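You operate a simulated robot arm through the tools that you are given. There is no shell and no other tool.

The job below is to be done with a simulated robot arm. You get a single attempt, and the scene is never put back.

Task
Shut the dryer, press CHECK and dry the load on the heat that its chart gives.
Fine: wait for DONE.

Only the result counts: the job must be done as asked and must still hold three seconds after the hand-in. Knocking over, shifting, dropping, spilling or breaking anything else fails it.

Robot
A 7-joint arm with a two-finger parallel gripper, fixed in place. Base frame: the origin is on the floor under the middle of its stand, x ahead of it, y to its left, z up. Readings come in m, rad, newtons and seconds.
With the tool pointing down near the work surface it reaches from about 0.4 to 0.9 m from the base axis. Its first joint turns from -2.496 to 2.496 rad. Payload 3 kg.
Tool frame: the origin (TCP) lies between the finger pads and is the grasp point; the fingertips stand 0.03 m ahead of it; z points along the fingers, y is the line along which they close. Largest opening 0.094 m; finger width 0.028, thickness 0.01; the body of the gripper, 0.05 by 0.096 m, starts 0.055 m behind the TCP.
Orientation is that of the tool frame in the base frame, as a unit quaternion [x, y, z, w]. With the fingers straight down and closing along the base's y, the tool's x points along the base's -x, its y along +y and its z along -z.

Tools
- The arm moves only by the tool move_arm. Its argument "steps" is a list of rows, each a list of 7 numbers: the shift along the tool's x, y, z in m, then the turn, a rotation vector about the tool's x, y, z in rad, then the opening, from 0 (shut) to 1 (fully open). In form: [[dx, dy, dz, rx, ry, rz, grip], ...]. A call has 1 to 20 rows; each row shifts and turns the commanded pose from where the row before left it, along the tool's axes as they then stand. Each row takes 0.2 s and may step no farther than 0.05 m and 0.15 rad from the row before; otherwise, or with a gripper value out of range, the whole call is refused. Where a pose cannot be reached the arm comes as near as it can. A force on the tool above 40 N (or 10 N above the force at the start of the call, whichever is more), or a blocked arm, ends the call early, and 0.2 s more pass. The fingers move at their own pace (about 0.072 m/s each) and stop on an object; they squeeze with about 42 N. The grip force told is the motor's: it shows also when the fingers shut on nothing. Time passes only in rows, and 0.2 s behind the last, so rows that do not move let the fingers close. It gives the time, the measured TCP pose, the force on the tool (base axes), the opening and the grip force at its end, in the units of the frame above (readings bear some noise), with the torque about the TCP (base axes, N m) and any sound that the robot's microphone picked up.
- Cameras (640 x 400 px; columns grow to the right, rows downward): "scene" is fixed at [0.2197, 0.5028, 1.6796]; the picture's right is [-0.51, -0.86, 0.00], its down [-0.72, 0.43, -0.54] and it looks along [0.47, -0.28, -0.84] (base axes); focal length 342 px, centre (320, 200). "wrist" rides on the gripper at [0.076, 0.014, -0.102] in the tool frame; the picture's right is [-0.18, 0.98, 0.00], its down [-0.75, -0.14, -0.64] and it looks along [-0.63, -0.12, 0.77] (tool axes); focal length 243 px, centre (320, 200). There is no depth. A picture from a camera that has moved, and an enlarged one, comes with that camera's place and axes in the base frame and with its lens.
- snapshot(camera): a new picture of that camera. No time passes.
- inspect(camera, box): a new picture of the part [left, top, right, bottom] of that camera's present view, enlarged. No time passes.
- finish_job(): hands the job in; it is judged then, once.

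Places have to be worked out from the pictures, the camera data and where the tool is seen. Open the gripper and draw the arm clear of the work before you hand the job in, unless the task says otherwise.

The tools are called by a JSON object that holds its "api" and its "payload". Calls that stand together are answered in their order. move_arm: Moves the arm, as the interface text tells. Its arguments: {"type":"object","properties":{"steps":{"type":"array","items":{"type":"array","items":{"type":"number"}}}},"required":["steps"]} The other tools are called the same way: snapshot (camera) takes a picture; inspect (camera, box) takes an enlarged picture of a part of a camera's view; finish_job () hands the job in.

At the start:

```text
time_s: 0.0
eef_pos: [0.5166, 0.1898, 1.257]
tcp_rot: [0.001, 1.0, 0.0, 0.0]
contact_force: [0.1, -0.1, -0.2]
moment: [0.01, 0.0, -0.01]
gripper_width: 0.0941
grip_force: 0.1
```

scene: 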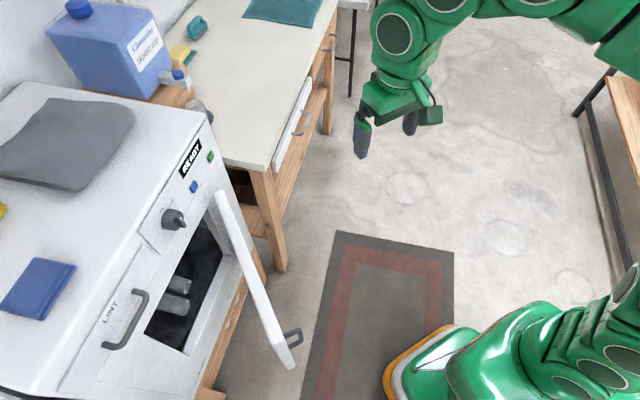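
wrist: 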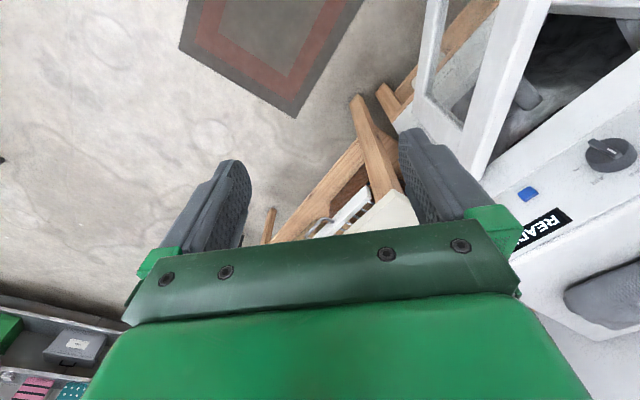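

I see a dryer on the left with its door open, a dial, a display showing READY, a lint handle and blue/green buttons. I'll take enlarged views of the parts first.

{"api": "inspect", "payload": {"camera": "scene", "box": [140, 120, 260, 260]}}

{"api": "inspect", "payload": {"camera": "scene", "box": [60, 180, 320, 400]}}

{"api": "inspect", "payload": {"camera": "wrist", "box": [400, 0, 640, 250]}}

{"api": "inspect", "payload": {"camera": "scene", "box": [0, 0, 320, 200]}}

```text
2.86 times, centred on (200, 190) of scene
camera zoom: at [0.2197, 0.5028, 1.6796], right [-0.51, -0.86, 0.0], down [-0.72, 0.43, -0.54], along [0.47, -0.28, -0.84], focal length 976 px, centre (663, 229)
```

zoom: 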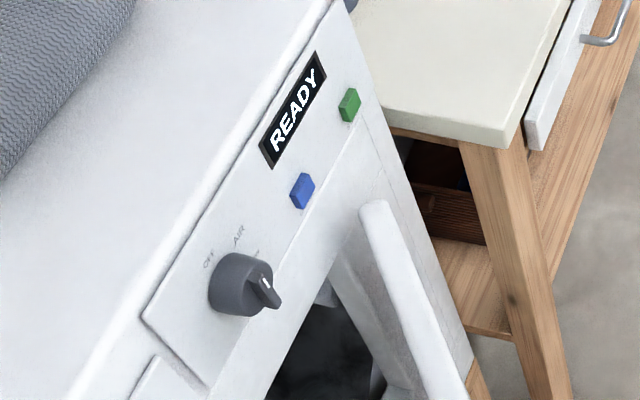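

```text
1.82 times, centred on (190, 290) of scene
camera zoom: at [0.2197, 0.5028, 1.6796], right [-0.51, -0.86, 0.0], down [-0.72, 0.43, -0.54], along [0.47, -0.28, -0.84], focal length 621 px, centre (556, 36)
```

zoom: 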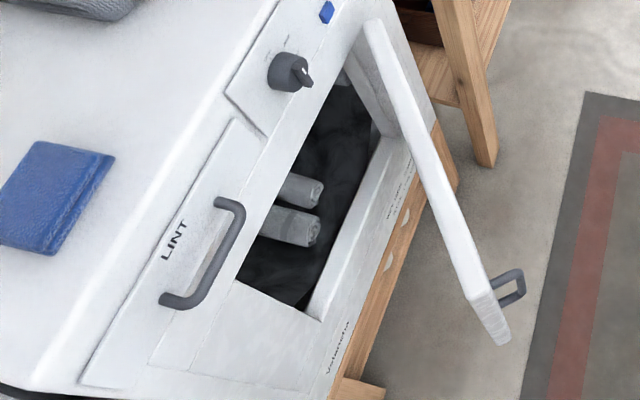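

```text
1.60 times, centred on (520, 125) of wrist
camera zoom: at [0.4399, 0.204, 1.3609], right [0.18, 0.98, 0.0], down [0.75, -0.14, 0.64], along [0.63, -0.12, -0.77], focal length 388 px, centre (0, 320)
```

zoom: 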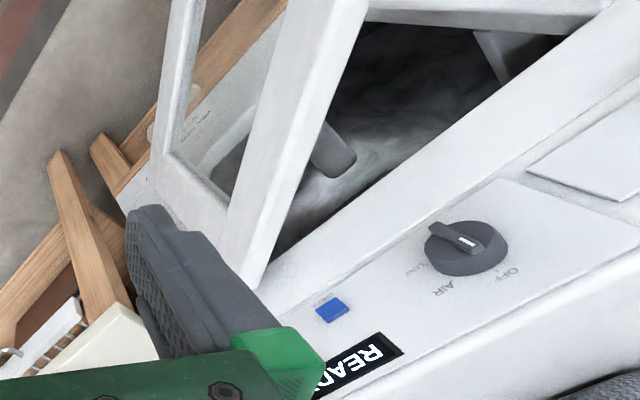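

```text
2.00 times, centred on (160, 100) of scene
camera zoom: at [0.2197, 0.5028, 1.6796], right [-0.51, -0.86, 0.0], down [-0.72, 0.43, -0.54], along [0.47, -0.28, -0.84], focal length 684 px, centre (640, 400)
```

zoom: 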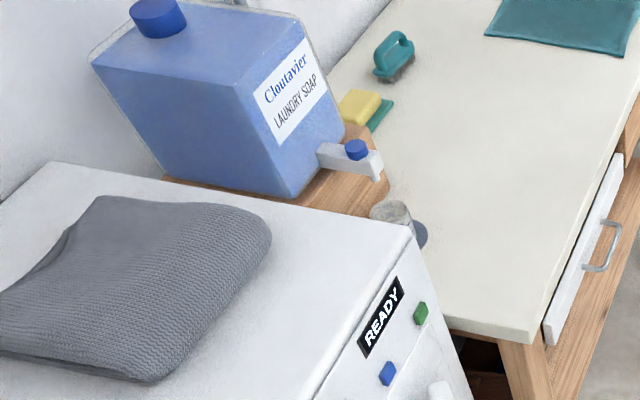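

Triangulating from both cameras, the blue button is near (0.77, 0.52, 1.02) and the knob near (0.69, 0.59, 1.05). The front faces roughly (-0.62, -0.78). I'll turn the wrist towards the dryer to read its panel and find the chart.

{"api": "move_arm", "payload": {"steps": [[0, 0, 0, 0, 0, -0.15, 1], [0, 0, 0, 0, 0, -0.15, 1], [0, 0, 0, 0, 0, -0.15, 1], [0, 0, 0, 0, 0, -0.15, 1], [0, 0, 0, 0, 0, -0.15, 1], [0, 0, 0, 0, 0, -0.15, 1], [0, 0, 0, 0, -0.15, 0, 0.5], [0, 0, 0, 0, -0.15, 0, 0], [0, 0, 0, 0, -0.15, 0, 0]]}}

{"api": "snapshot", "payload": {"camera": "wrist"}}

{"api": "snapshot", "payload": {"camera": "scene"}}

```text
time_s: 2.0
eef_pos: [0.5157, 0.1911, 1.2574]
tcp_rot: [-0.424, 0.877, 0.098, 0.203]
contact_force: [0.3, -0.1, 0.7]
moment: [0.0, -0.01, 0.02]
gripper_width: 0.0001
grip_force: 15.5
```

```text
taken
camera wrist: at [0.4345, 0.11, 1.3181], right [-0.67, 0.74, 0.08], down [0.36, 0.22, 0.91], along [0.65, 0.63, -0.41], focal length 243 px, centre (320, 200)
```

wrist: 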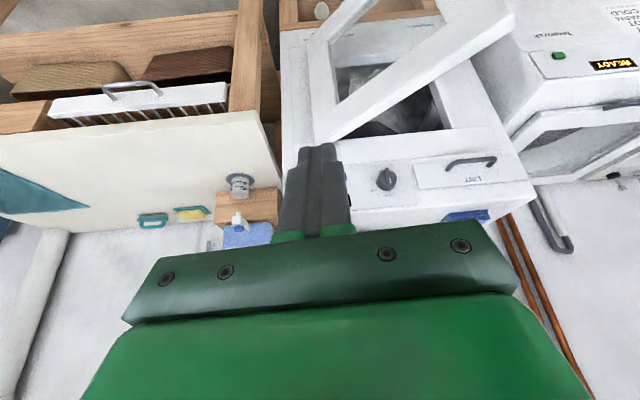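

```text
taken
```

scene: 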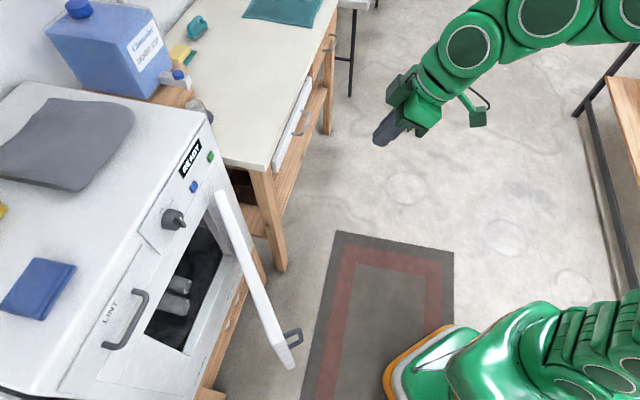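

There is a second machine to the left, with its own READY display and printed text. I'll enlarge both, bearing in mind that this view is upside-down.

{"api": "inspect", "payload": {"camera": "wrist", "box": [480, 0, 640, 100]}}

{"api": "inspect", "payload": {"camera": "wrist", "box": [270, 0, 530, 220]}}

```text
4.00 times, centred on (560, 50) of wrist
camera zoom: at [0.4345, 0.11, 1.3181], right [-0.67, 0.74, 0.08], down [0.36, 0.22, 0.91], along [0.65, 0.63, -0.41], focal length 970 px, centre (-640, 800)
```

zoom: 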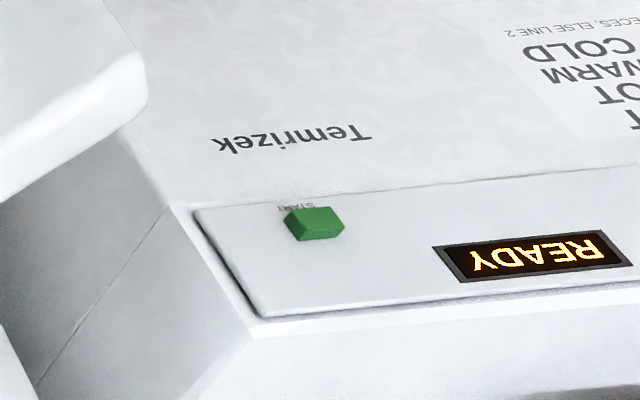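

```text
1.82 times, centred on (400, 110) of wrist
camera zoom: at [0.4345, 0.11, 1.3181], right [-0.67, 0.74, 0.08], down [0.36, 0.22, 0.91], along [0.65, 0.63, -0.41], focal length 441 px, centre (174, 364)
```

zoom: 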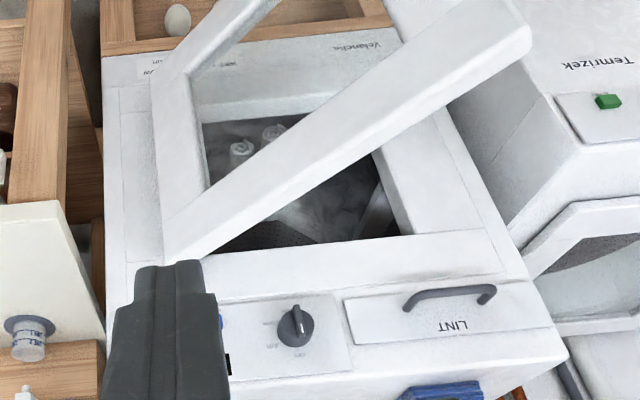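

The dryer is the middle machine, and a small label sits at the lower right of its front. I'll enlarge that label.

{"api": "inspect", "payload": {"camera": "wrist", "box": [276, 0, 436, 80]}}

{"api": "inspect", "payload": {"camera": "scene", "box": [180, 220, 280, 290]}}

{"api": "inspect", "payload": {"camera": "wrist", "box": [340, 130, 520, 230]}}

```text
4.00 times, centred on (356, 40) of wrist
camera zoom: at [0.4345, 0.11, 1.3181], right [-0.67, 0.74, 0.08], down [0.36, 0.22, 0.91], along [0.65, 0.63, -0.41], focal length 970 px, centre (176, 840)
```

zoom: 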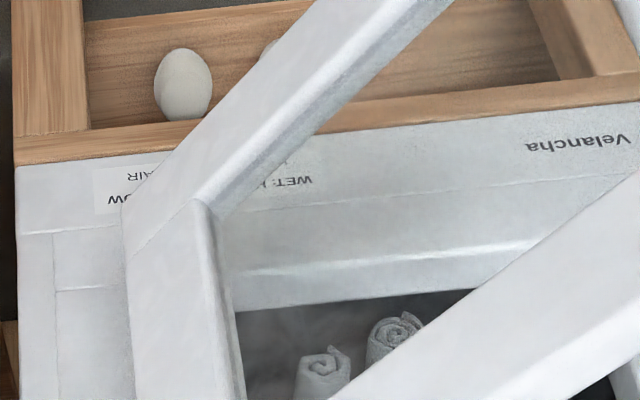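

```text
5.71 times, centred on (230, 255) of scene
camera zoom: at [0.2197, 0.5028, 1.6796], right [-0.51, -0.86, 0.0], down [-0.72, 0.43, -0.54], along [0.47, -0.28, -0.84], focal length 1953 px, centre (834, -114)
```

zoom: 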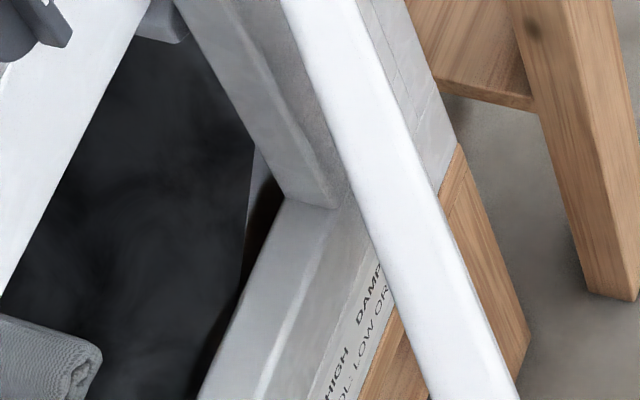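

```text
3.56 times, centred on (430, 180) of wrist
camera zoom: at [0.4345, 0.11, 1.3181], right [-0.67, 0.74, 0.08], down [0.36, 0.22, 0.91], along [0.65, 0.63, -0.41], focal length 863 px, centre (-71, 271)
```

zoom: 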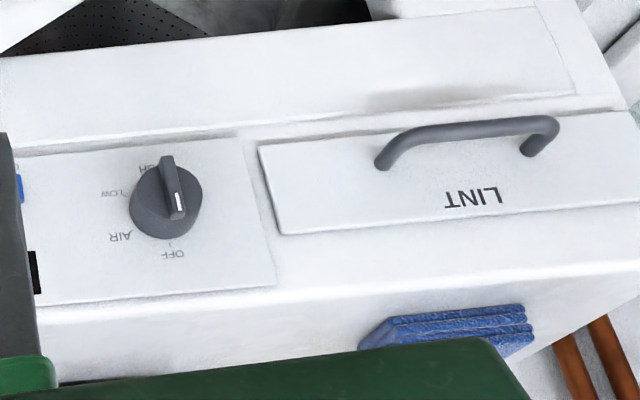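

The chart is on the lower front of the dryer, partly hidden behind the open door ("WET… HIGH, DAMP…, …LOW OR AIR"). Next I'll tilt the hand so the camera looks level and move it in front of the control panel to read the labels.

{"api": "move_arm", "payload": {"steps": [[0, 0, 0, 0, -0.15, 0, 0], [0, 0, 0, 0, -0.15, 0, 0], [0, 0, 0, 0, -0.15, 0, 0], [-0.0062, 0.0079, 0.04, 0, 0, 0, 0], [-0.0062, 0.0079, 0.04, 0, 0, 0, 0], [-0.0062, 0.0079, 0.04, 0, 0, 0, 0], [-0.0062, 0.0079, 0.04, 0, 0, 0, 0]]}}

{"api": "snapshot", "payload": {"camera": "wrist"}}

{"api": "snapshot", "payload": {"camera": "scene"}}

```text
time_s: 3.6
eef_pos: [0.5812, 0.3213, 1.1771]
tcp_rot: [-0.392, 0.811, 0.189, 0.392]
contact_force: [0.3, 0.0, 0.3]
moment: [0.01, 0.03, -0.02]
gripper_width: 0.0
grip_force: 32.6
```

```text
taken
camera wrist: at [0.4899, 0.2288, 1.1811], right [-0.7, 0.7, 0.14], down [0.09, -0.12, 0.99], along [0.71, 0.7, 0.02], focal length 243 px, centre (320, 200)
```

wrist: 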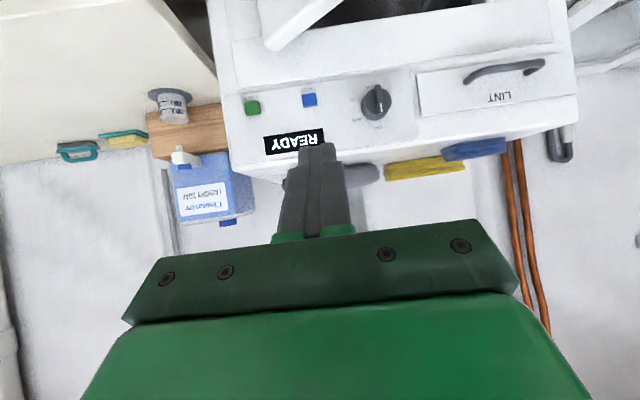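

```text
taken
```

scene: 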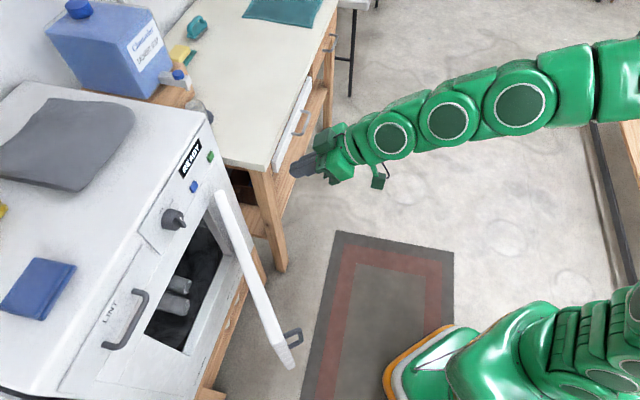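

{"api": "inspect", "payload": {"camera": "wrist", "box": [230, 60, 430, 170]}}

{"api": "inspect", "payload": {"camera": "wrist", "box": [325, 70, 425, 135]}}

```text
3.20 times, centred on (330, 115) of wrist
camera zoom: at [0.4899, 0.2288, 1.1811], right [-0.7, 0.7, 0.14], down [0.09, -0.12, 0.99], along [0.71, 0.7, 0.02], focal length 776 px, centre (288, 472)
```

zoom: 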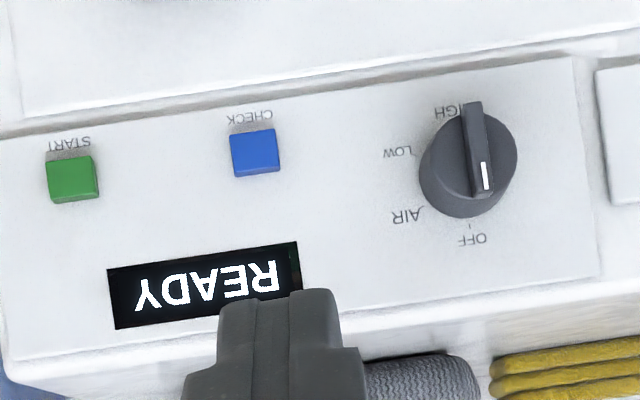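

```text
6.15 times, centred on (375, 102) of wrist
camera zoom: at [0.4899, 0.2288, 1.1811], right [-0.7, 0.7, 0.14], down [0.09, -0.12, 0.99], along [0.71, 0.7, 0.02], focal length 1493 px, centre (-18, 800)
```

zoom: 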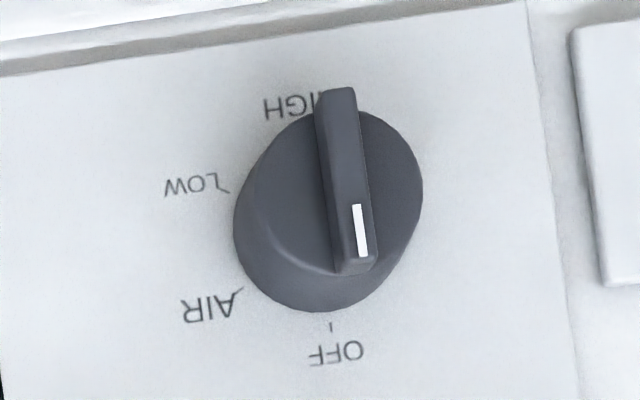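

The labels now read START (green), CHECK (blue), and a knob at OFF with AIR, LOW and HIGH following clockwise. I'll look closely at the door's free end before pushing it shut.

{"api": "inspect", "payload": {"camera": "scene", "box": [200, 170, 320, 245]}}

{"api": "inspect", "payload": {"camera": "scene", "box": [220, 290, 340, 380]}}

```text
5.33 times, centred on (260, 208) of scene
camera zoom: at [0.2197, 0.5028, 1.6796], right [-0.51, -0.86, 0.0], down [-0.72, 0.43, -0.54], along [0.47, -0.28, -0.84], focal length 1823 px, centre (640, 160)
```

zoom: 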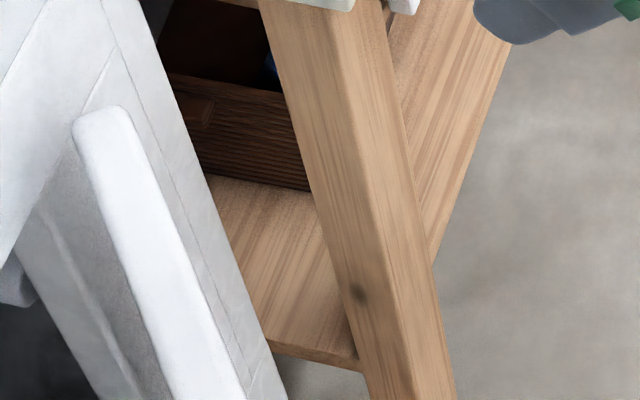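

```text
4.44 times, centred on (280, 335) of scene
camera zoom: at [0.2197, 0.5028, 1.6796], right [-0.51, -0.86, 0.0], down [-0.72, 0.43, -0.54], along [0.47, -0.28, -0.84], focal length 1519 px, centre (498, -400)
```

zoom: 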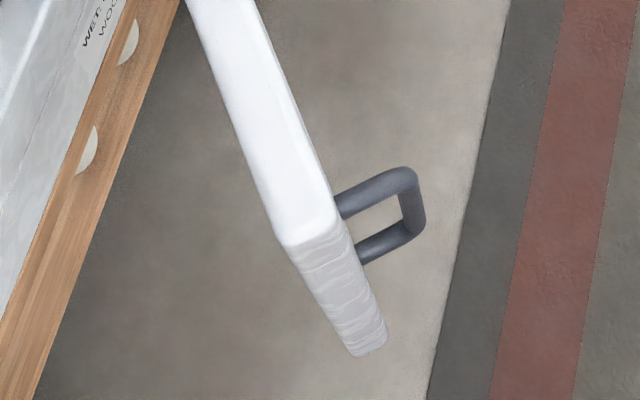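

The door is hinged at about (0.82, 0.47), top z about 0.90, open about 40°, with its free end at about (0.39, 0.50) and the handle sticking out towards -y. I'll back off, drop lower and line the hand up with the dryer's 45° front to see the door's outer face.

{"api": "move_arm", "payload": {"steps": [[0, 0, 0, 0.09, 0, 0.0715, 0], [0, 0, 0, 0, 0.15, 0, 0], [0, 0, 0, 0, 0.15, 0, 0], [0.0411, 0.0106, 0.0117, 0, 0, 0, 0], [0.0411, 0.0106, 0.0117, 0, 0, 0, 0], [0.0411, 0.0106, 0.0117, 0, 0, 0, 0], [0.0411, 0.0106, 0.0117, 0, 0, 0, 0], [0.0411, 0.0106, 0.0117, 0, 0, 0, 0], [0.0411, 0.0106, 0.0117, 0, 0, 0, 0]]}}

{"api": "snapshot", "payload": {"camera": "wrist"}}

{"api": "snapshot", "payload": {"camera": "scene"}}

```text
time_s: 5.6
eef_pos: [0.4561, 0.2658, 1.0041]
tcp_rot: [-0.365, 0.884, 0.111, 0.272]
contact_force: [-0.1, 0.1, -0.6]
moment: [-0.03, 0.0, 0.04]
gripper_width: 0.0
grip_force: 33.4
out of reach, approached as far as the arm can: row 8, 9
```

```text
taken
camera wrist: at [0.3604, 0.1902, 1.0457], right [-0.59, 0.8, 0.1], down [0.29, 0.09, 0.95], along [0.76, 0.59, -0.28], focal length 243 px, centre (320, 200)
```

wrist: 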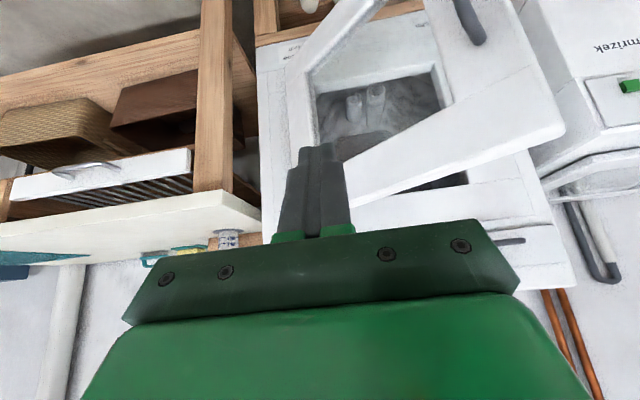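

```text
taken
```

scene: 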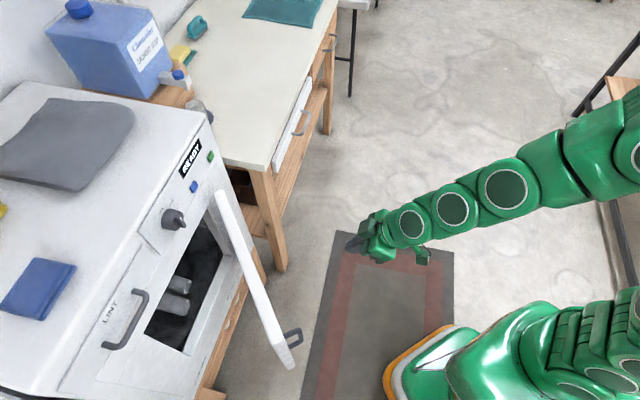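

The arm stopped a little short of the commanded position but kept its orientation. I'll enlarge the door region to pin down its corners and height.

{"api": "inspect", "payload": {"camera": "wrist", "box": [320, 0, 580, 200]}}

{"api": "inspect", "payload": {"camera": "wrist", "box": [240, 0, 400, 100]}}

```text
2.00 times, centred on (450, 100) of wrist
camera zoom: at [0.3604, 0.1902, 1.0457], right [-0.59, 0.8, 0.1], down [0.29, 0.09, 0.95], along [0.76, 0.59, -0.28], focal length 485 px, centre (60, 400)
```

zoom: 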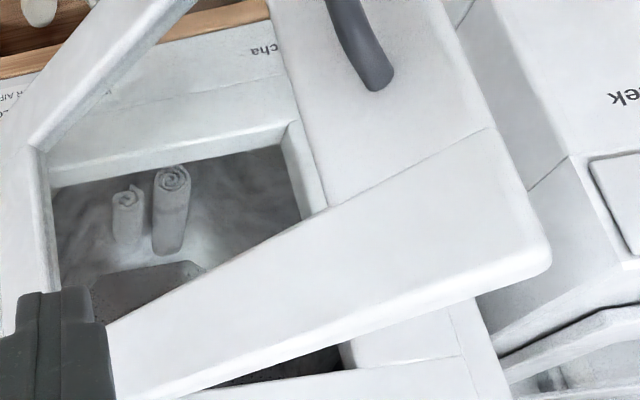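

```text
4.00 times, centred on (320, 50) of wrist
camera zoom: at [0.3604, 0.1902, 1.0457], right [-0.59, 0.8, 0.1], down [0.29, 0.09, 0.95], along [0.76, 0.59, -0.28], focal length 970 px, centre (320, 800)
```

zoom: 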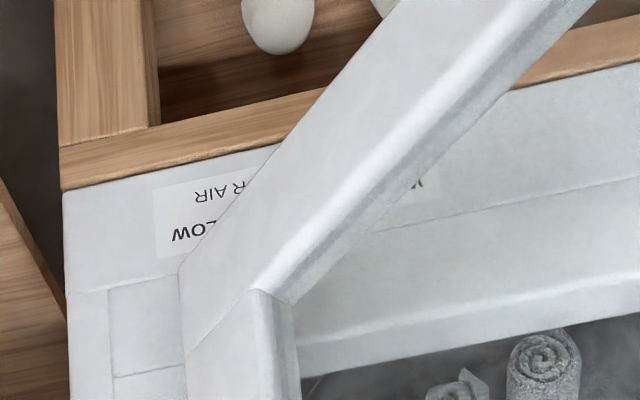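

The door's outer top corner triangulates to about (0.38, 0.49, 0.95), hinge near (0.78, 0.47), handle top at z about 0.83. I'll tilt the hand back up, then move the shut fingertips to just before the door's outer face on its top rail (z about 0.90), clear of the handle.

{"api": "move_arm", "payload": {"steps": [[0, 0, 0, 0, -0.15, 0, 0], [0, 0, 0, 0, -0.15, 0, 0], [0, 0, 0, 0, 0, 0, 0]]}}

```text
time_s: 6.4
eef_pos: [0.4955, 0.2747, 1.024]
tcp_rot: [-0.348, 0.863, 0.117, 0.348]
contact_force: [1.4, -0.1, -0.5]
moment: [-0.01, -0.03, 0.02]
gripper_width: 0.0001
grip_force: 33.4
out of reach, approached as far as the arm can: row 1, 2
```

That pose is too close to the base for the arm to reach exactly, so I'll move in small steps towards the door, back into easy reach, and check the readings.

{"api": "move_arm", "payload": {"steps": [[-0.0057, 0.0207, 0.0238, 0, 0, 0, 0], [-0.0057, 0.0207, 0.0238, 0, 0, 0, 0], [-0.0057, 0.0207, 0.0238, 0, 0, 0, 0], [0, 0, 0, 0, 0, 0, 0]]}}

```text
time_s: 7.4
eef_pos: [0.4999, 0.3581, 0.982]
tcp_rot: [-0.349, 0.862, 0.118, 0.348]
contact_force: [-0.6, -0.2, -0.4]
moment: [0.01, 0.02, -0.01]
gripper_width: 0.0
grip_force: 32.6
```

The commanded pose reset to where the arm actually was, and it is now tracking freely at (0.50, 0.36, 0.98). I'll tilt a bit more and move to the pre-contact point beside the door's free-end top corner.

{"api": "move_arm", "payload": {"steps": [[0, 0, 0, 0, -0.15, 0, 0], [0.015, 0.0378, 0.0125, 0, 0, 0, 0], [0.015, 0.0378, 0.0125, 0, 0, 0, 0], [0.015, 0.0378, 0.0125, 0, 0, 0, 0], [0, 0, 0, 0, 0, 0, 0]]}}

{"api": "snapshot", "payload": {"camera": "scene"}}

{"api": "snapshot", "payload": {"camera": "wrist"}}

```text
time_s: 8.6
eef_pos: [0.4687, 0.432, 0.9175]
tcp_rot: [-0.339, 0.834, 0.144, 0.41]
contact_force: [0.2, -0.5, 0.0]
moment: [-0.02, 0.02, -0.01]
gripper_width: 0.0
grip_force: 32.8
out of reach, approached as far as the arm can: row 2, 3
```

```text
taken
```

scene: 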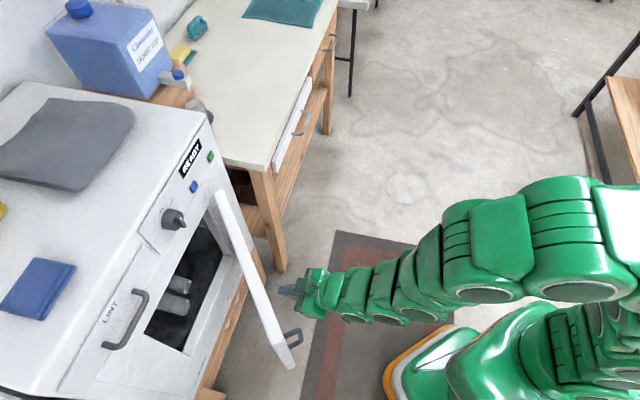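

```text
taken
camera wrist: at [0.3649, 0.355, 0.9217], right [-0.59, 0.8, 0.1], down [0.05, -0.1, 0.99], along [0.81, 0.59, 0.02], focal length 243 px, centre (320, 200)
```

wrist: 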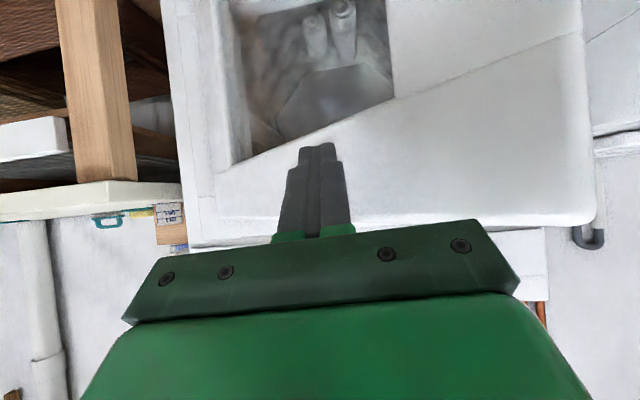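

The fingertips are at about (0.486, 0.447, 0.90), just short of the door's top rail (z 0.87–0.945). I'll start pushing along an arc about the hinge.

{"api": "move_arm", "payload": {"steps": [[-0.0084, 0.01365, 0.0097, 0, 0, 0, 0], [-0.0084, 0.01365, 0.0097, 0, 0, 0, 0], [-0.01335, 0.0155, 0.01585, 0, 0, 0, 0], [-0.01335, 0.0155, 0.01585, 0, 0, 0, 0]]}}

{"api": "snapshot", "payload": {"camera": "scene"}}

```text
time_s: 9.6
eef_pos: [0.4781, 0.5209, 0.918]
tcp_rot: [-0.338, 0.834, 0.144, 0.411]
contact_force: [0.6, 0.1, -0.2]
moment: [0.02, 0.0, 0.03]
gripper_width: 0.0002
grip_force: 33.0
```

```text
taken
```

scene: 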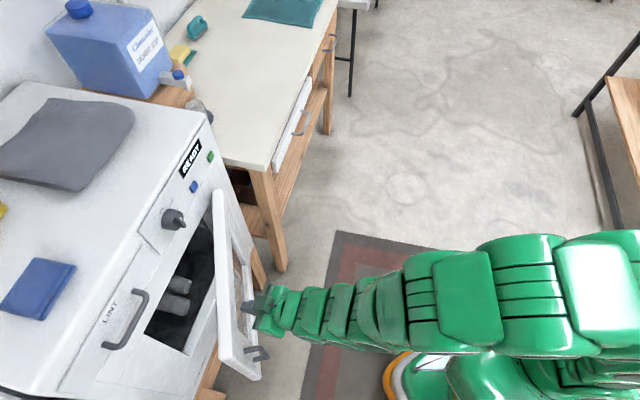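

The door is swinging shut with almost no resistance, so I'll continue along the arc.

{"api": "move_arm", "payload": {"steps": [[-0.01475, 0.01152, 0.01785, 0, 0, 0, 0], [-0.01475, 0.01152, 0.01785, 0, 0, 0, 0], [-0.01558, 0.00733, 0.01915, 0, 0, 0, 0], [-0.01558, 0.00733, 0.01915, 0, 0, 0, 0]]}}

{"api": "snapshot", "payload": {"camera": "scene"}}

```text
time_s: 10.6
eef_pos: [0.5227, 0.615, 0.9191]
tcp_rot: [-0.339, 0.834, 0.143, 0.411]
contact_force: [0.5, 1.1, 0.3]
moment: [0.03, -0.03, 0.0]
gripper_width: 0.0001
grip_force: 33.0
```

```text
taken
```

scene: 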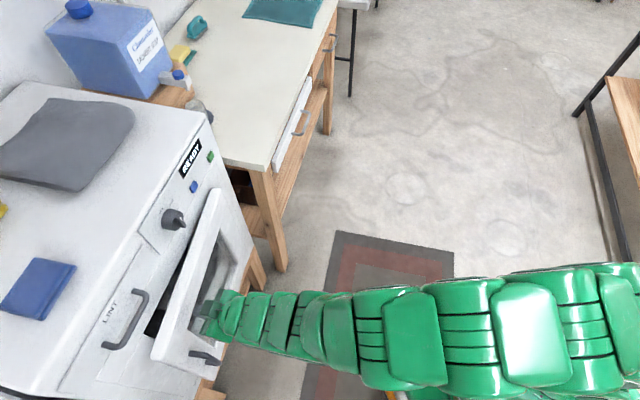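

The door is nearly closed; I'll keep pushing in smaller steps along the last part of the arc.

{"api": "move_arm", "payload": {"steps": [[-0.01609, 0.0033, 0.02004, 0, 0, 0, 0], [-0.01609, 0.0033, 0.02004, 0, 0, 0, 0], [-0.008, 0.0005, 0.0105, 0, 0, 0, 0]]}}

{"api": "snapshot", "payload": {"camera": "scene"}}

```text
time_s: 11.3
eef_pos: [0.5552, 0.6552, 0.9174]
tcp_rot: [-0.339, 0.835, 0.142, 0.41]
contact_force: [-20.5, -20.6, 9.5]
moment: [-0.05, -0.13, 0.01]
gripper_width: 0.0002
grip_force: 33.3
stopped in row 3: the force on the tool passed its limit at 102 N (the readings are from after the stop); the commanded pose is now the measured one
```

```text
taken
```

scene: 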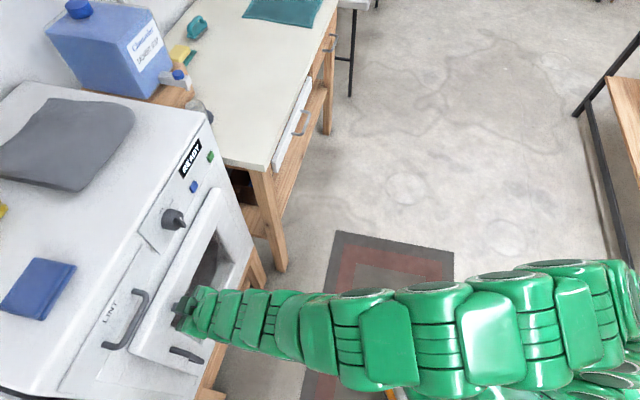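

The force spiked as the door hit its stop (tip at f ≈ 0.88, as predicted for closed). I'll back straight off and check that it is flush and stays shut.

{"api": "move_arm", "payload": {"steps": [[0.0311, -0.0016, -0.0391, 0, 0, 0, 0], [0.0311, -0.0016, -0.0391, 0, 0, 0, 0], [0.0311, -0.0016, -0.0391, 0, 0, 0, 0], [0, 0, 0, 0, 0, 0, 0]]}}

{"api": "snapshot", "payload": {"camera": "scene"}}

{"api": "snapshot", "payload": {"camera": "wrist"}}

```text
time_s: 12.3
eef_pos: [0.4481, 0.5483, 0.9185]
tcp_rot: [-0.339, 0.835, 0.143, 0.41]
contact_force: [0.1, 1.2, 0.9]
moment: [0.03, 0.0, 0.04]
gripper_width: 0.0
grip_force: 33.6
```

```text
taken
```

scene: 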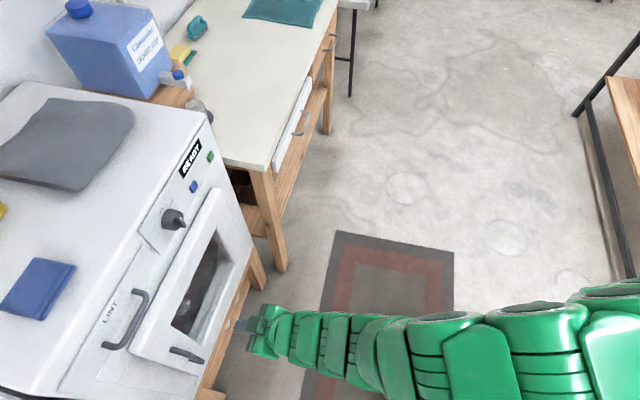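

```text
taken
camera wrist: at [0.3443, 0.4725, 0.9228], right [-0.59, 0.8, 0.1], down [0.05, -0.09, 0.99], along [0.81, 0.59, 0.02], focal length 243 px, centre (320, 200)
```

wrist: 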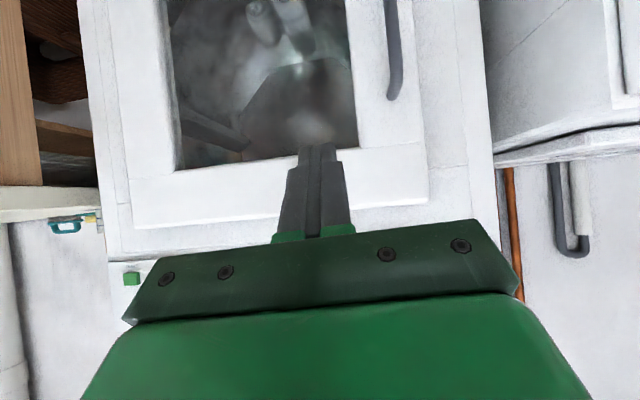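

The door looks shut and stays there. I'll enlarge it to check it's flush, and try to read the chart below it.

{"api": "inspect", "payload": {"camera": "scene", "box": [110, 170, 270, 400]}}

{"api": "inspect", "payload": {"camera": "scene", "box": [190, 230, 280, 390]}}

{"api": "inspect", "payload": {"camera": "wrist", "box": [80, 100, 500, 280]}}

```text
1.74 times, centred on (190, 285) of scene
camera zoom: at [0.2197, 0.5028, 1.6796], right [-0.51, -0.86, 0.0], down [-0.72, 0.43, -0.54], along [0.47, -0.28, -0.84], focal length 594 px, centre (546, 52)
```

zoom: 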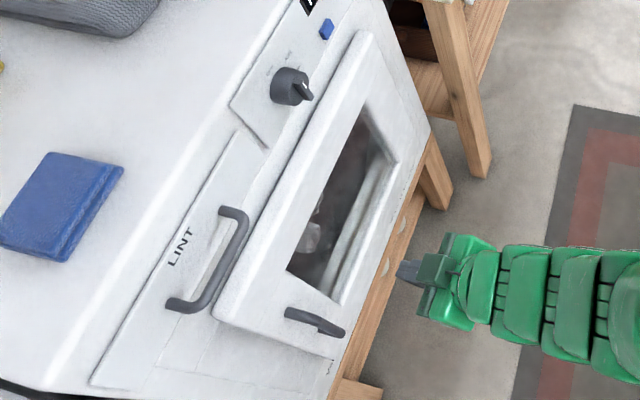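

```text
2.50 times, centred on (235, 310) of scene
camera zoom: at [0.2197, 0.5028, 1.6796], right [-0.51, -0.86, 0.0], down [-0.72, 0.43, -0.54], along [0.47, -0.28, -0.84], focal length 854 px, centre (532, -75)
```

zoom: 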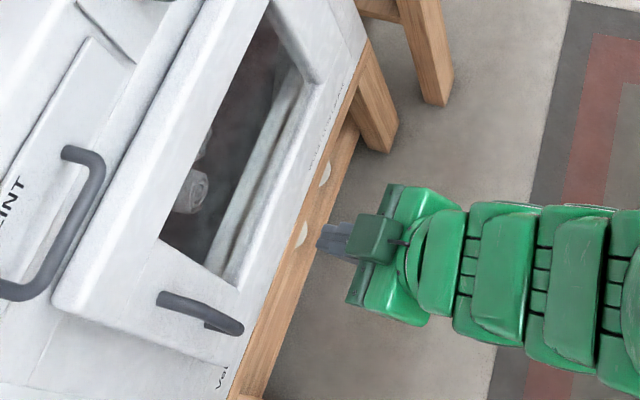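

```text
1.52 times, centred on (290, 190) of wrist
camera zoom: at [0.3443, 0.4725, 0.9228], right [-0.59, 0.8, 0.1], down [0.05, -0.09, 0.99], along [0.81, 0.59, 0.02], focal length 370 px, centre (366, 215)
```

zoom: 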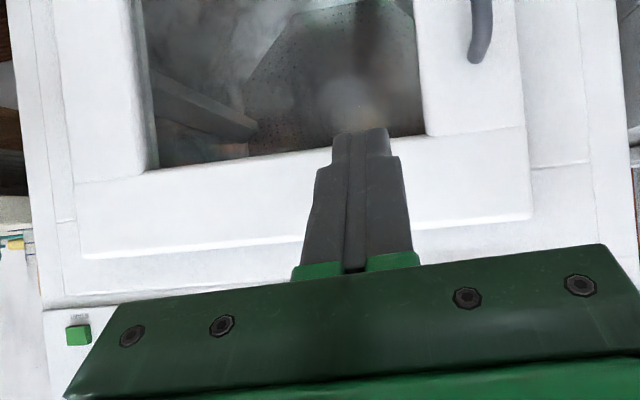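

The door is flush and shut. The chart should be near (0.76, 0.52, 0.51), under the door, so I'll move the hand down and to the right, pointing the camera at it.

{"api": "move_arm", "payload": {"steps": [[0.0076, -0.0347, -0.0171, 0, 0, 0, 0], [0.0076, -0.0347, -0.0171, 0, 0, 0, 0], [0.0076, -0.0347, -0.0171, 0, 0, 0, 0], [0.0076, -0.0347, -0.0171, 0, 0, 0, 0], [0.0076, -0.0347, -0.0171, 0, 0, 0, 0], [0, 0, 0, 0, 0.15, 0, 0], [0, 0, 0, 0, 0.15, 0, 0], [0, 0, 0, 0, 0.15, 0, 0], [0.023, -0.01445, 0.0367, 0, 0, 0, 0], [0.023, -0.01445, 0.0367, 0, 0, 0, 0], [0.023, -0.01445, 0.0367, 0, 0, 0, 0], [0.023, -0.01445, 0.0367, 0, 0, 0, 0]]}}

{"api": "snapshot", "payload": {"camera": "wrist"}}

{"api": "snapshot", "payload": {"camera": "scene"}}

```text
time_s: 14.9
eef_pos: [0.5269, 0.328, 0.7893]
tcp_rot: [-0.362, 0.905, 0.063, 0.213]
contact_force: [-0.2, 0.5, 0.6]
moment: [0.01, 0.01, 0.03]
gripper_width: 0.0
grip_force: 32.3
out of reach, approached as far as the arm can: row 5
```

```text
taken
camera wrist: at [0.4336, 0.2621, 0.8479], right [-0.55, 0.83, 0.04], down [0.37, 0.2, 0.91], along [0.75, 0.52, -0.42], focal length 243 px, centre (320, 200)
```

wrist: 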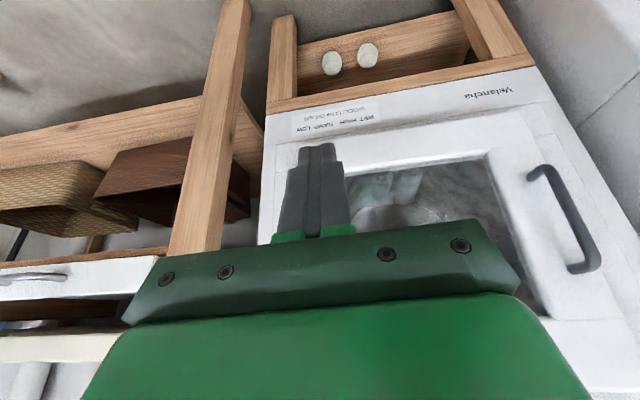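

```text
taken
```

scene: 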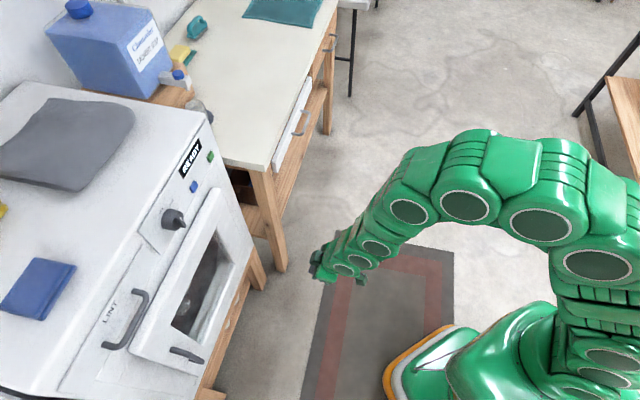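

The chart is in view now, upside-down. I'll enlarge it.

{"api": "inspect", "payload": {"camera": "wrist", "box": [280, 90, 400, 145]}}

{"api": "inspect", "payload": {"camera": "wrist", "box": [380, 70, 560, 180]}}

```text
5.33 times, centred on (340, 118) of wrist
camera zoom: at [0.4336, 0.2621, 0.8479], right [-0.55, 0.83, 0.04], down [0.37, 0.2, 0.91], along [0.75, 0.52, -0.42], focal length 1294 px, centre (213, 640)
```

zoom: 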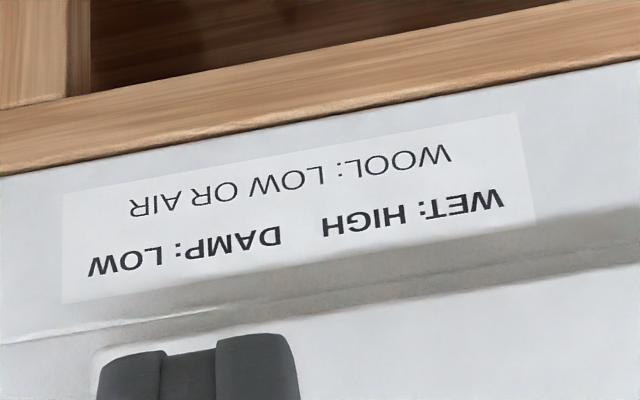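

```text
3.56 times, centred on (470, 125) of wrist
camera zoom: at [0.4336, 0.2621, 0.8479], right [-0.55, 0.83, 0.04], down [0.37, 0.2, 0.91], along [0.75, 0.52, -0.42], focal length 863 px, centre (-213, 467)
```

zoom: 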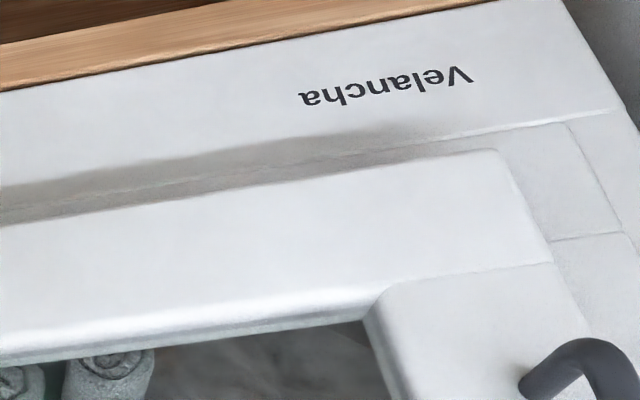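

The chart reads WET: HIGH, DAMP: LOW, WOOL: LOW OR AIR. Next I'll raise the hand in front of the panel and level the tool, ready to press CHECK (blue, about (0.774, 0.520, 1.02)).

{"api": "move_arm", "payload": {"steps": [[-0.0221, -0.005, -0.0383, 0, 0, 0, 0], [-0.0221, -0.005, -0.0383, 0, 0, 0, 0], [-0.0221, -0.005, -0.0383, 0, 0, 0, 0], [-0.0221, -0.005, -0.0383, 0, 0, 0, 0], [-0.0221, -0.005, -0.0383, 0, 0, 0, 0], [-0.0221, -0.005, -0.0383, 0, 0, 0, 0], [-0.0221, -0.005, -0.0383, 0, 0, 0, 0], [0, 0, 0, 0, -0.15, 0, 0], [0, 0, 0, 0, -0.15, 0, 0], [0, 0, 0, 0, -0.15, 0, 0], [0, 0, 0, 0, -0.15, 0, 0], [0, 0, 0, 0, -0.15, 0, 0], [0, 0, 0, 0, 0, 0, 0]]}}

{"api": "snapshot", "payload": {"camera": "wrist"}}

{"api": "snapshot", "payload": {"camera": "scene"}}

```text
time_s: 17.7
eef_pos: [0.5612, 0.325, 1.0994]
tcp_rot: [-0.314, 0.765, 0.19, 0.53]
contact_force: [-0.1, -0.3, 0.5]
moment: [0.0, -0.03, 0.03]
gripper_width: 0.0
grip_force: 33.1
```

```text
taken
camera wrist: at [0.4614, 0.2512, 1.0659], right [-0.63, 0.77, 0.13], down [-0.17, -0.3, 0.94], along [0.76, 0.57, 0.31], focal length 243 px, centre (320, 200)
```

wrist: 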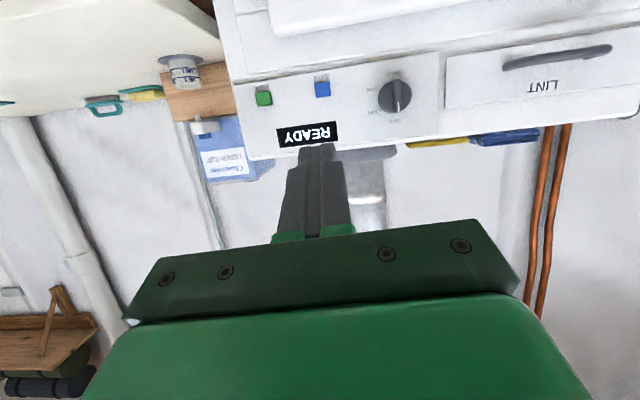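

```text
taken
```

scene: 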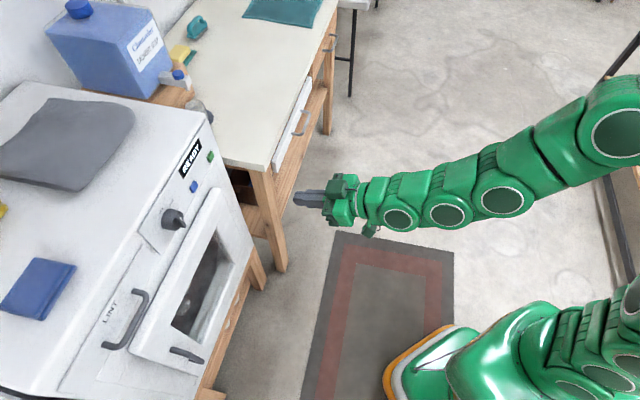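

CHECK re-triangulates to (0.774, 0.520, 1.021) from this view too. I'll level the tool fully so it points squarely at the panel (45° heading).

{"api": "move_arm", "payload": {"steps": [[0, 0, 0, -0.0142, -0.1257, 0.0116, 0], [0, 0, 0, -0.0142, -0.1257, 0.0116, 0], [0, 0, 0, -0.0142, -0.1257, 0.0116, 0], [0, 0, 0, 0, 0, 0, 0]]}}

```text
time_s: 18.7
eef_pos: [0.587, 0.3224, 1.1284]
tcp_rot: [-0.294, 0.712, 0.232, 0.594]
contact_force: [-0.6, 0.3, -0.3]
moment: [0.02, -0.02, -0.02]
gripper_width: 0.0
grip_force: 32.8
out of reach, approached as far as the arm can: row 1, 2, 3
```

The full level pose isn't reachable this close in, but a tilt of about 80° is fine. I'll move out towards CHECK, stopping about 4 cm short of it.

{"api": "move_arm", "payload": {"steps": [[0.013, 0.0027, 0.0437, 0, 0, 0, 0], [0.013, 0.0027, 0.0437, 0, 0, 0, 0], [0.013, 0.0027, 0.0437, 0, 0, 0, 0], [0.013, 0.0027, 0.0437, 0, 0, 0, 0], [0.013, 0.0027, 0.0437, 0, 0, 0, 0], [0, 0, 0, 0, 0, 0, 0]]}}

{"api": "snapshot", "payload": {"camera": "scene"}}

{"api": "snapshot", "payload": {"camera": "wrist"}}

```text
time_s: 20.1
eef_pos: [0.7249, 0.4727, 1.0222]
tcp_rot: [-0.294, 0.712, 0.232, 0.593]
contact_force: [0.8, 0.1, -0.3]
moment: [0.01, -0.01, 0.0]
gripper_width: 0.0
grip_force: 33.2
```

```text
taken
```

scene: 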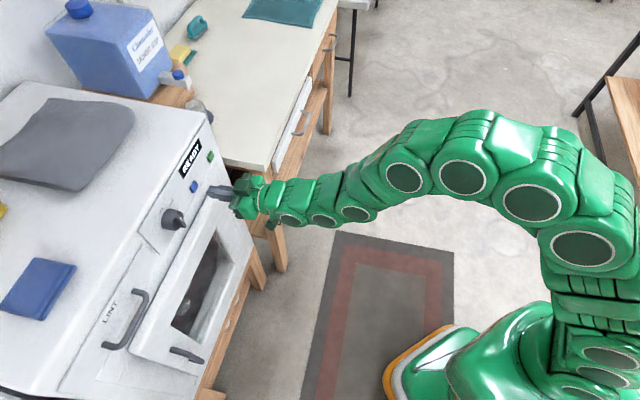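

```text
taken
camera wrist: at [0.6327, 0.4007, 0.9668], right [-0.66, 0.73, 0.16], down [-0.26, -0.43, 0.86], along [0.7, 0.53, 0.48], focal length 243 px, centre (320, 200)
```

wrist: 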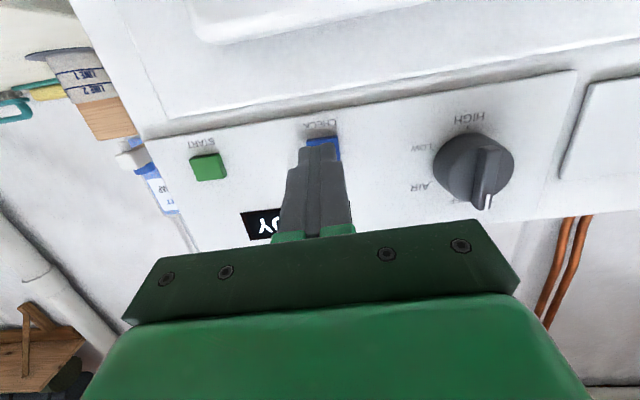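

The fingertips appear lined up with CHECK. I'll enlarge both views to confirm before pressing.

{"api": "inspect", "payload": {"camera": "scene", "box": [150, 130, 260, 240]}}

{"api": "inspect", "payload": {"camera": "wrist", "box": [240, 100, 400, 200]}}

```text
3.64 times, centred on (205, 185) of scene
camera zoom: at [0.2197, 0.5028, 1.6796], right [-0.51, -0.86, 0.0], down [-0.72, 0.43, -0.54], along [0.47, -0.28, -0.84], focal length 1243 px, centre (738, 254)
```

zoom: 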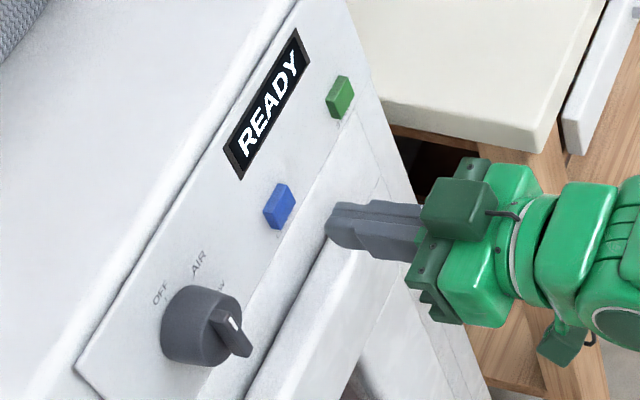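

```text
4.00 times, centred on (320, 150) of wrist
camera zoom: at [0.6327, 0.4007, 0.9668], right [-0.66, 0.73, 0.16], down [-0.26, -0.43, 0.86], along [0.7, 0.53, 0.48], focal length 970 px, centre (320, 400)
```

zoom: 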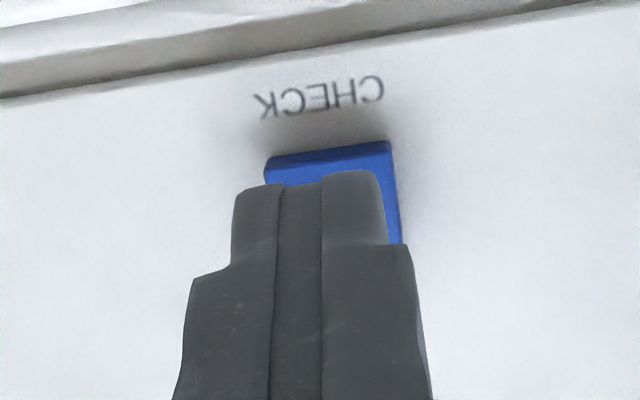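

Tip and button agree within a few millimetres both laterally and in height. I'll press forward gently along the panel normal.

{"api": "move_arm", "payload": {"steps": [[-0.00206, 0.0002, 0.0108, 0, 0, 0, 0], [-0.00206, 0.0002, 0.0108, 0, 0, 0, 0], [-0.00206, 0.0002, 0.0108, 0, 0, 0, 0], [-0.00094, 0.0001, 0.00491, 0, 0, 0, 0], [-0.00094, 0.0001, 0.00491, 0, 0, 0, 0]]}}

{"api": "inspect", "payload": {"camera": "scene", "box": [150, 130, 260, 240]}}

```text
time_s: 21.2
eef_pos: [0.7512, 0.4976, 1.022]
tcp_rot: [-0.295, 0.713, 0.232, 0.592]
contact_force: [-36.8, -30.2, 13.1]
moment: [0.56, -0.54, 0.23]
gripper_width: 0.0
grip_force: 32.9
heard: click
stopped in row 5: the force on the tool passed its limit at 80 N (the readings are from after the stop); the commanded pose is now the measured one
```

```text
3.64 times, centred on (205, 185) of scene
camera zoom: at [0.2197, 0.5028, 1.6796], right [-0.51, -0.86, 0.0], down [-0.72, 0.43, -0.54], along [0.47, -0.28, -0.84], focal length 1243 px, centre (738, 254)
```

zoom: 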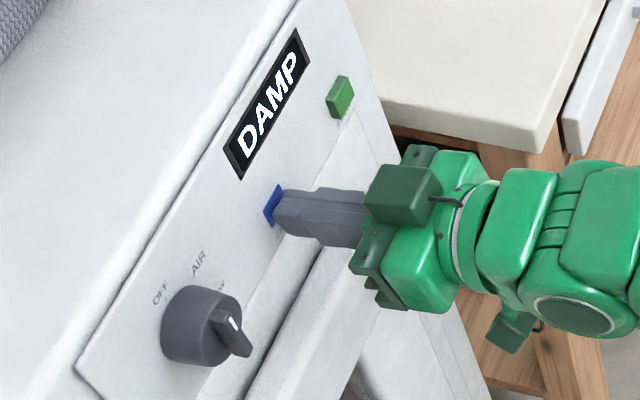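

A click was heard and the display now shows DAMP, which the chart maps to LOW. I'll back off and check whether the display shows anything further.

{"api": "move_arm", "payload": {"steps": [[0.0037, -0.0004, -0.0196, 0, 0, 0, 0], [0.0056, -0.0006, -0.0295, 0, 0, 0, 0], [0.0056, -0.0006, -0.0295, 0, 0, 0, 0], [0, 0, 0, 0, 0, 0, 0]]}}

{"api": "inspect", "payload": {"camera": "scene", "box": [150, 130, 260, 240]}}

{"api": "snapshot", "payload": {"camera": "wrist"}}

```text
time_s: 22.2
eef_pos: [0.6941, 0.4413, 1.0207]
tcp_rot: [-0.295, 0.713, 0.232, 0.592]
contact_force: [-0.5, 0.1, -0.8]
moment: [0.0, 0.01, -0.03]
gripper_width: 0.0
grip_force: 33.1
```

```text
3.64 times, centred on (205, 185) of scene
camera zoom: at [0.2197, 0.5028, 1.6796], right [-0.51, -0.86, 0.0], down [-0.72, 0.43, -0.54], along [0.47, -0.28, -0.84], focal length 1243 px, centre (738, 254)
```

zoom: 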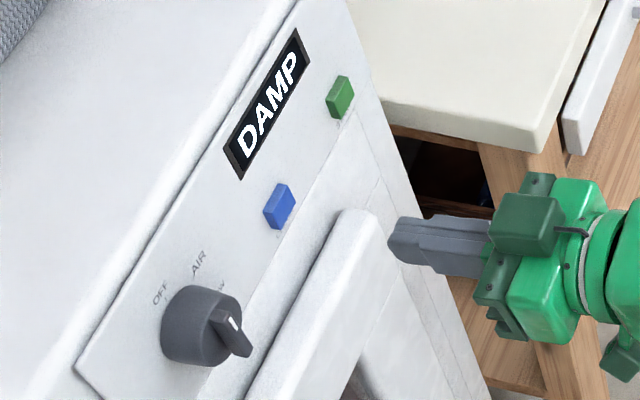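

```text
taken
camera wrist: at [0.6014, 0.3704, 0.9667], right [-0.66, 0.73, 0.16], down [-0.26, -0.43, 0.87], along [0.7, 0.53, 0.47], focal length 243 px, centre (320, 200)
```

wrist: 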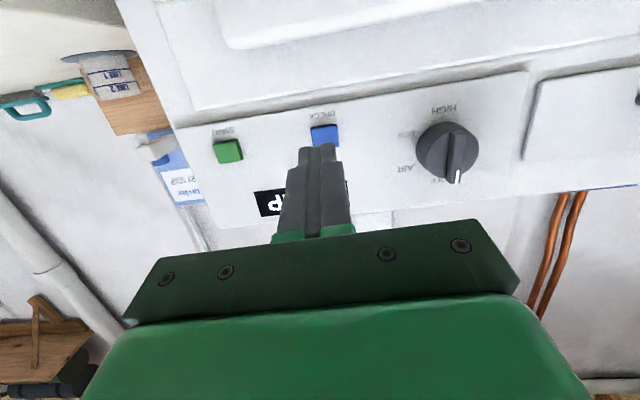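

The display stays on DAMP, so the heat to set is LOW. I'll enlarge the knob to locate its grip bar and the label angles precisely.

{"api": "inspect", "payload": {"camera": "wrist", "box": [380, 80, 510, 210]}}

{"api": "inspect", "payload": {"camera": "scene", "box": [140, 180, 220, 250]}}

```text
3.08 times, centred on (445, 145) of wrist
camera zoom: at [0.6014, 0.3704, 0.9667], right [-0.66, 0.73, 0.16], down [-0.26, -0.43, 0.87], along [0.7, 0.53, 0.47], focal length 746 px, centre (-65, 369)
```

zoom: 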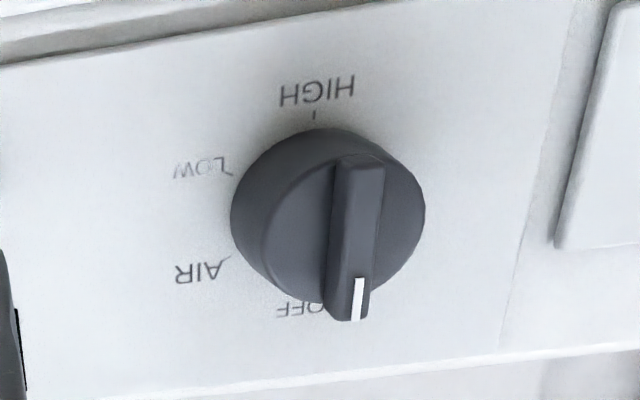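

```text
5.71 times, centred on (180, 215) of scene
camera zoom: at [0.2197, 0.5028, 1.6796], right [-0.51, -0.86, 0.0], down [-0.72, 0.43, -0.54], along [0.47, -0.28, -0.84], focal length 1953 px, centre (1120, 114)
```

zoom: 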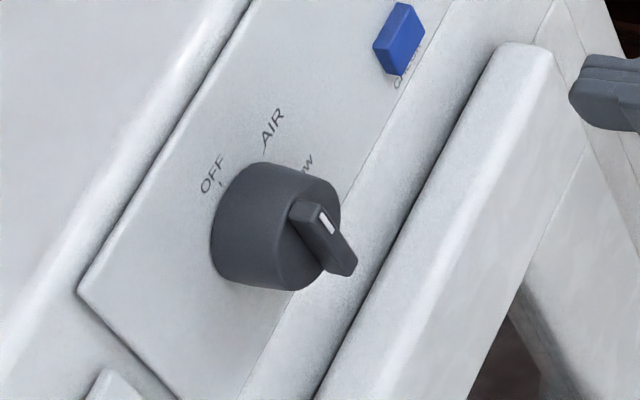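

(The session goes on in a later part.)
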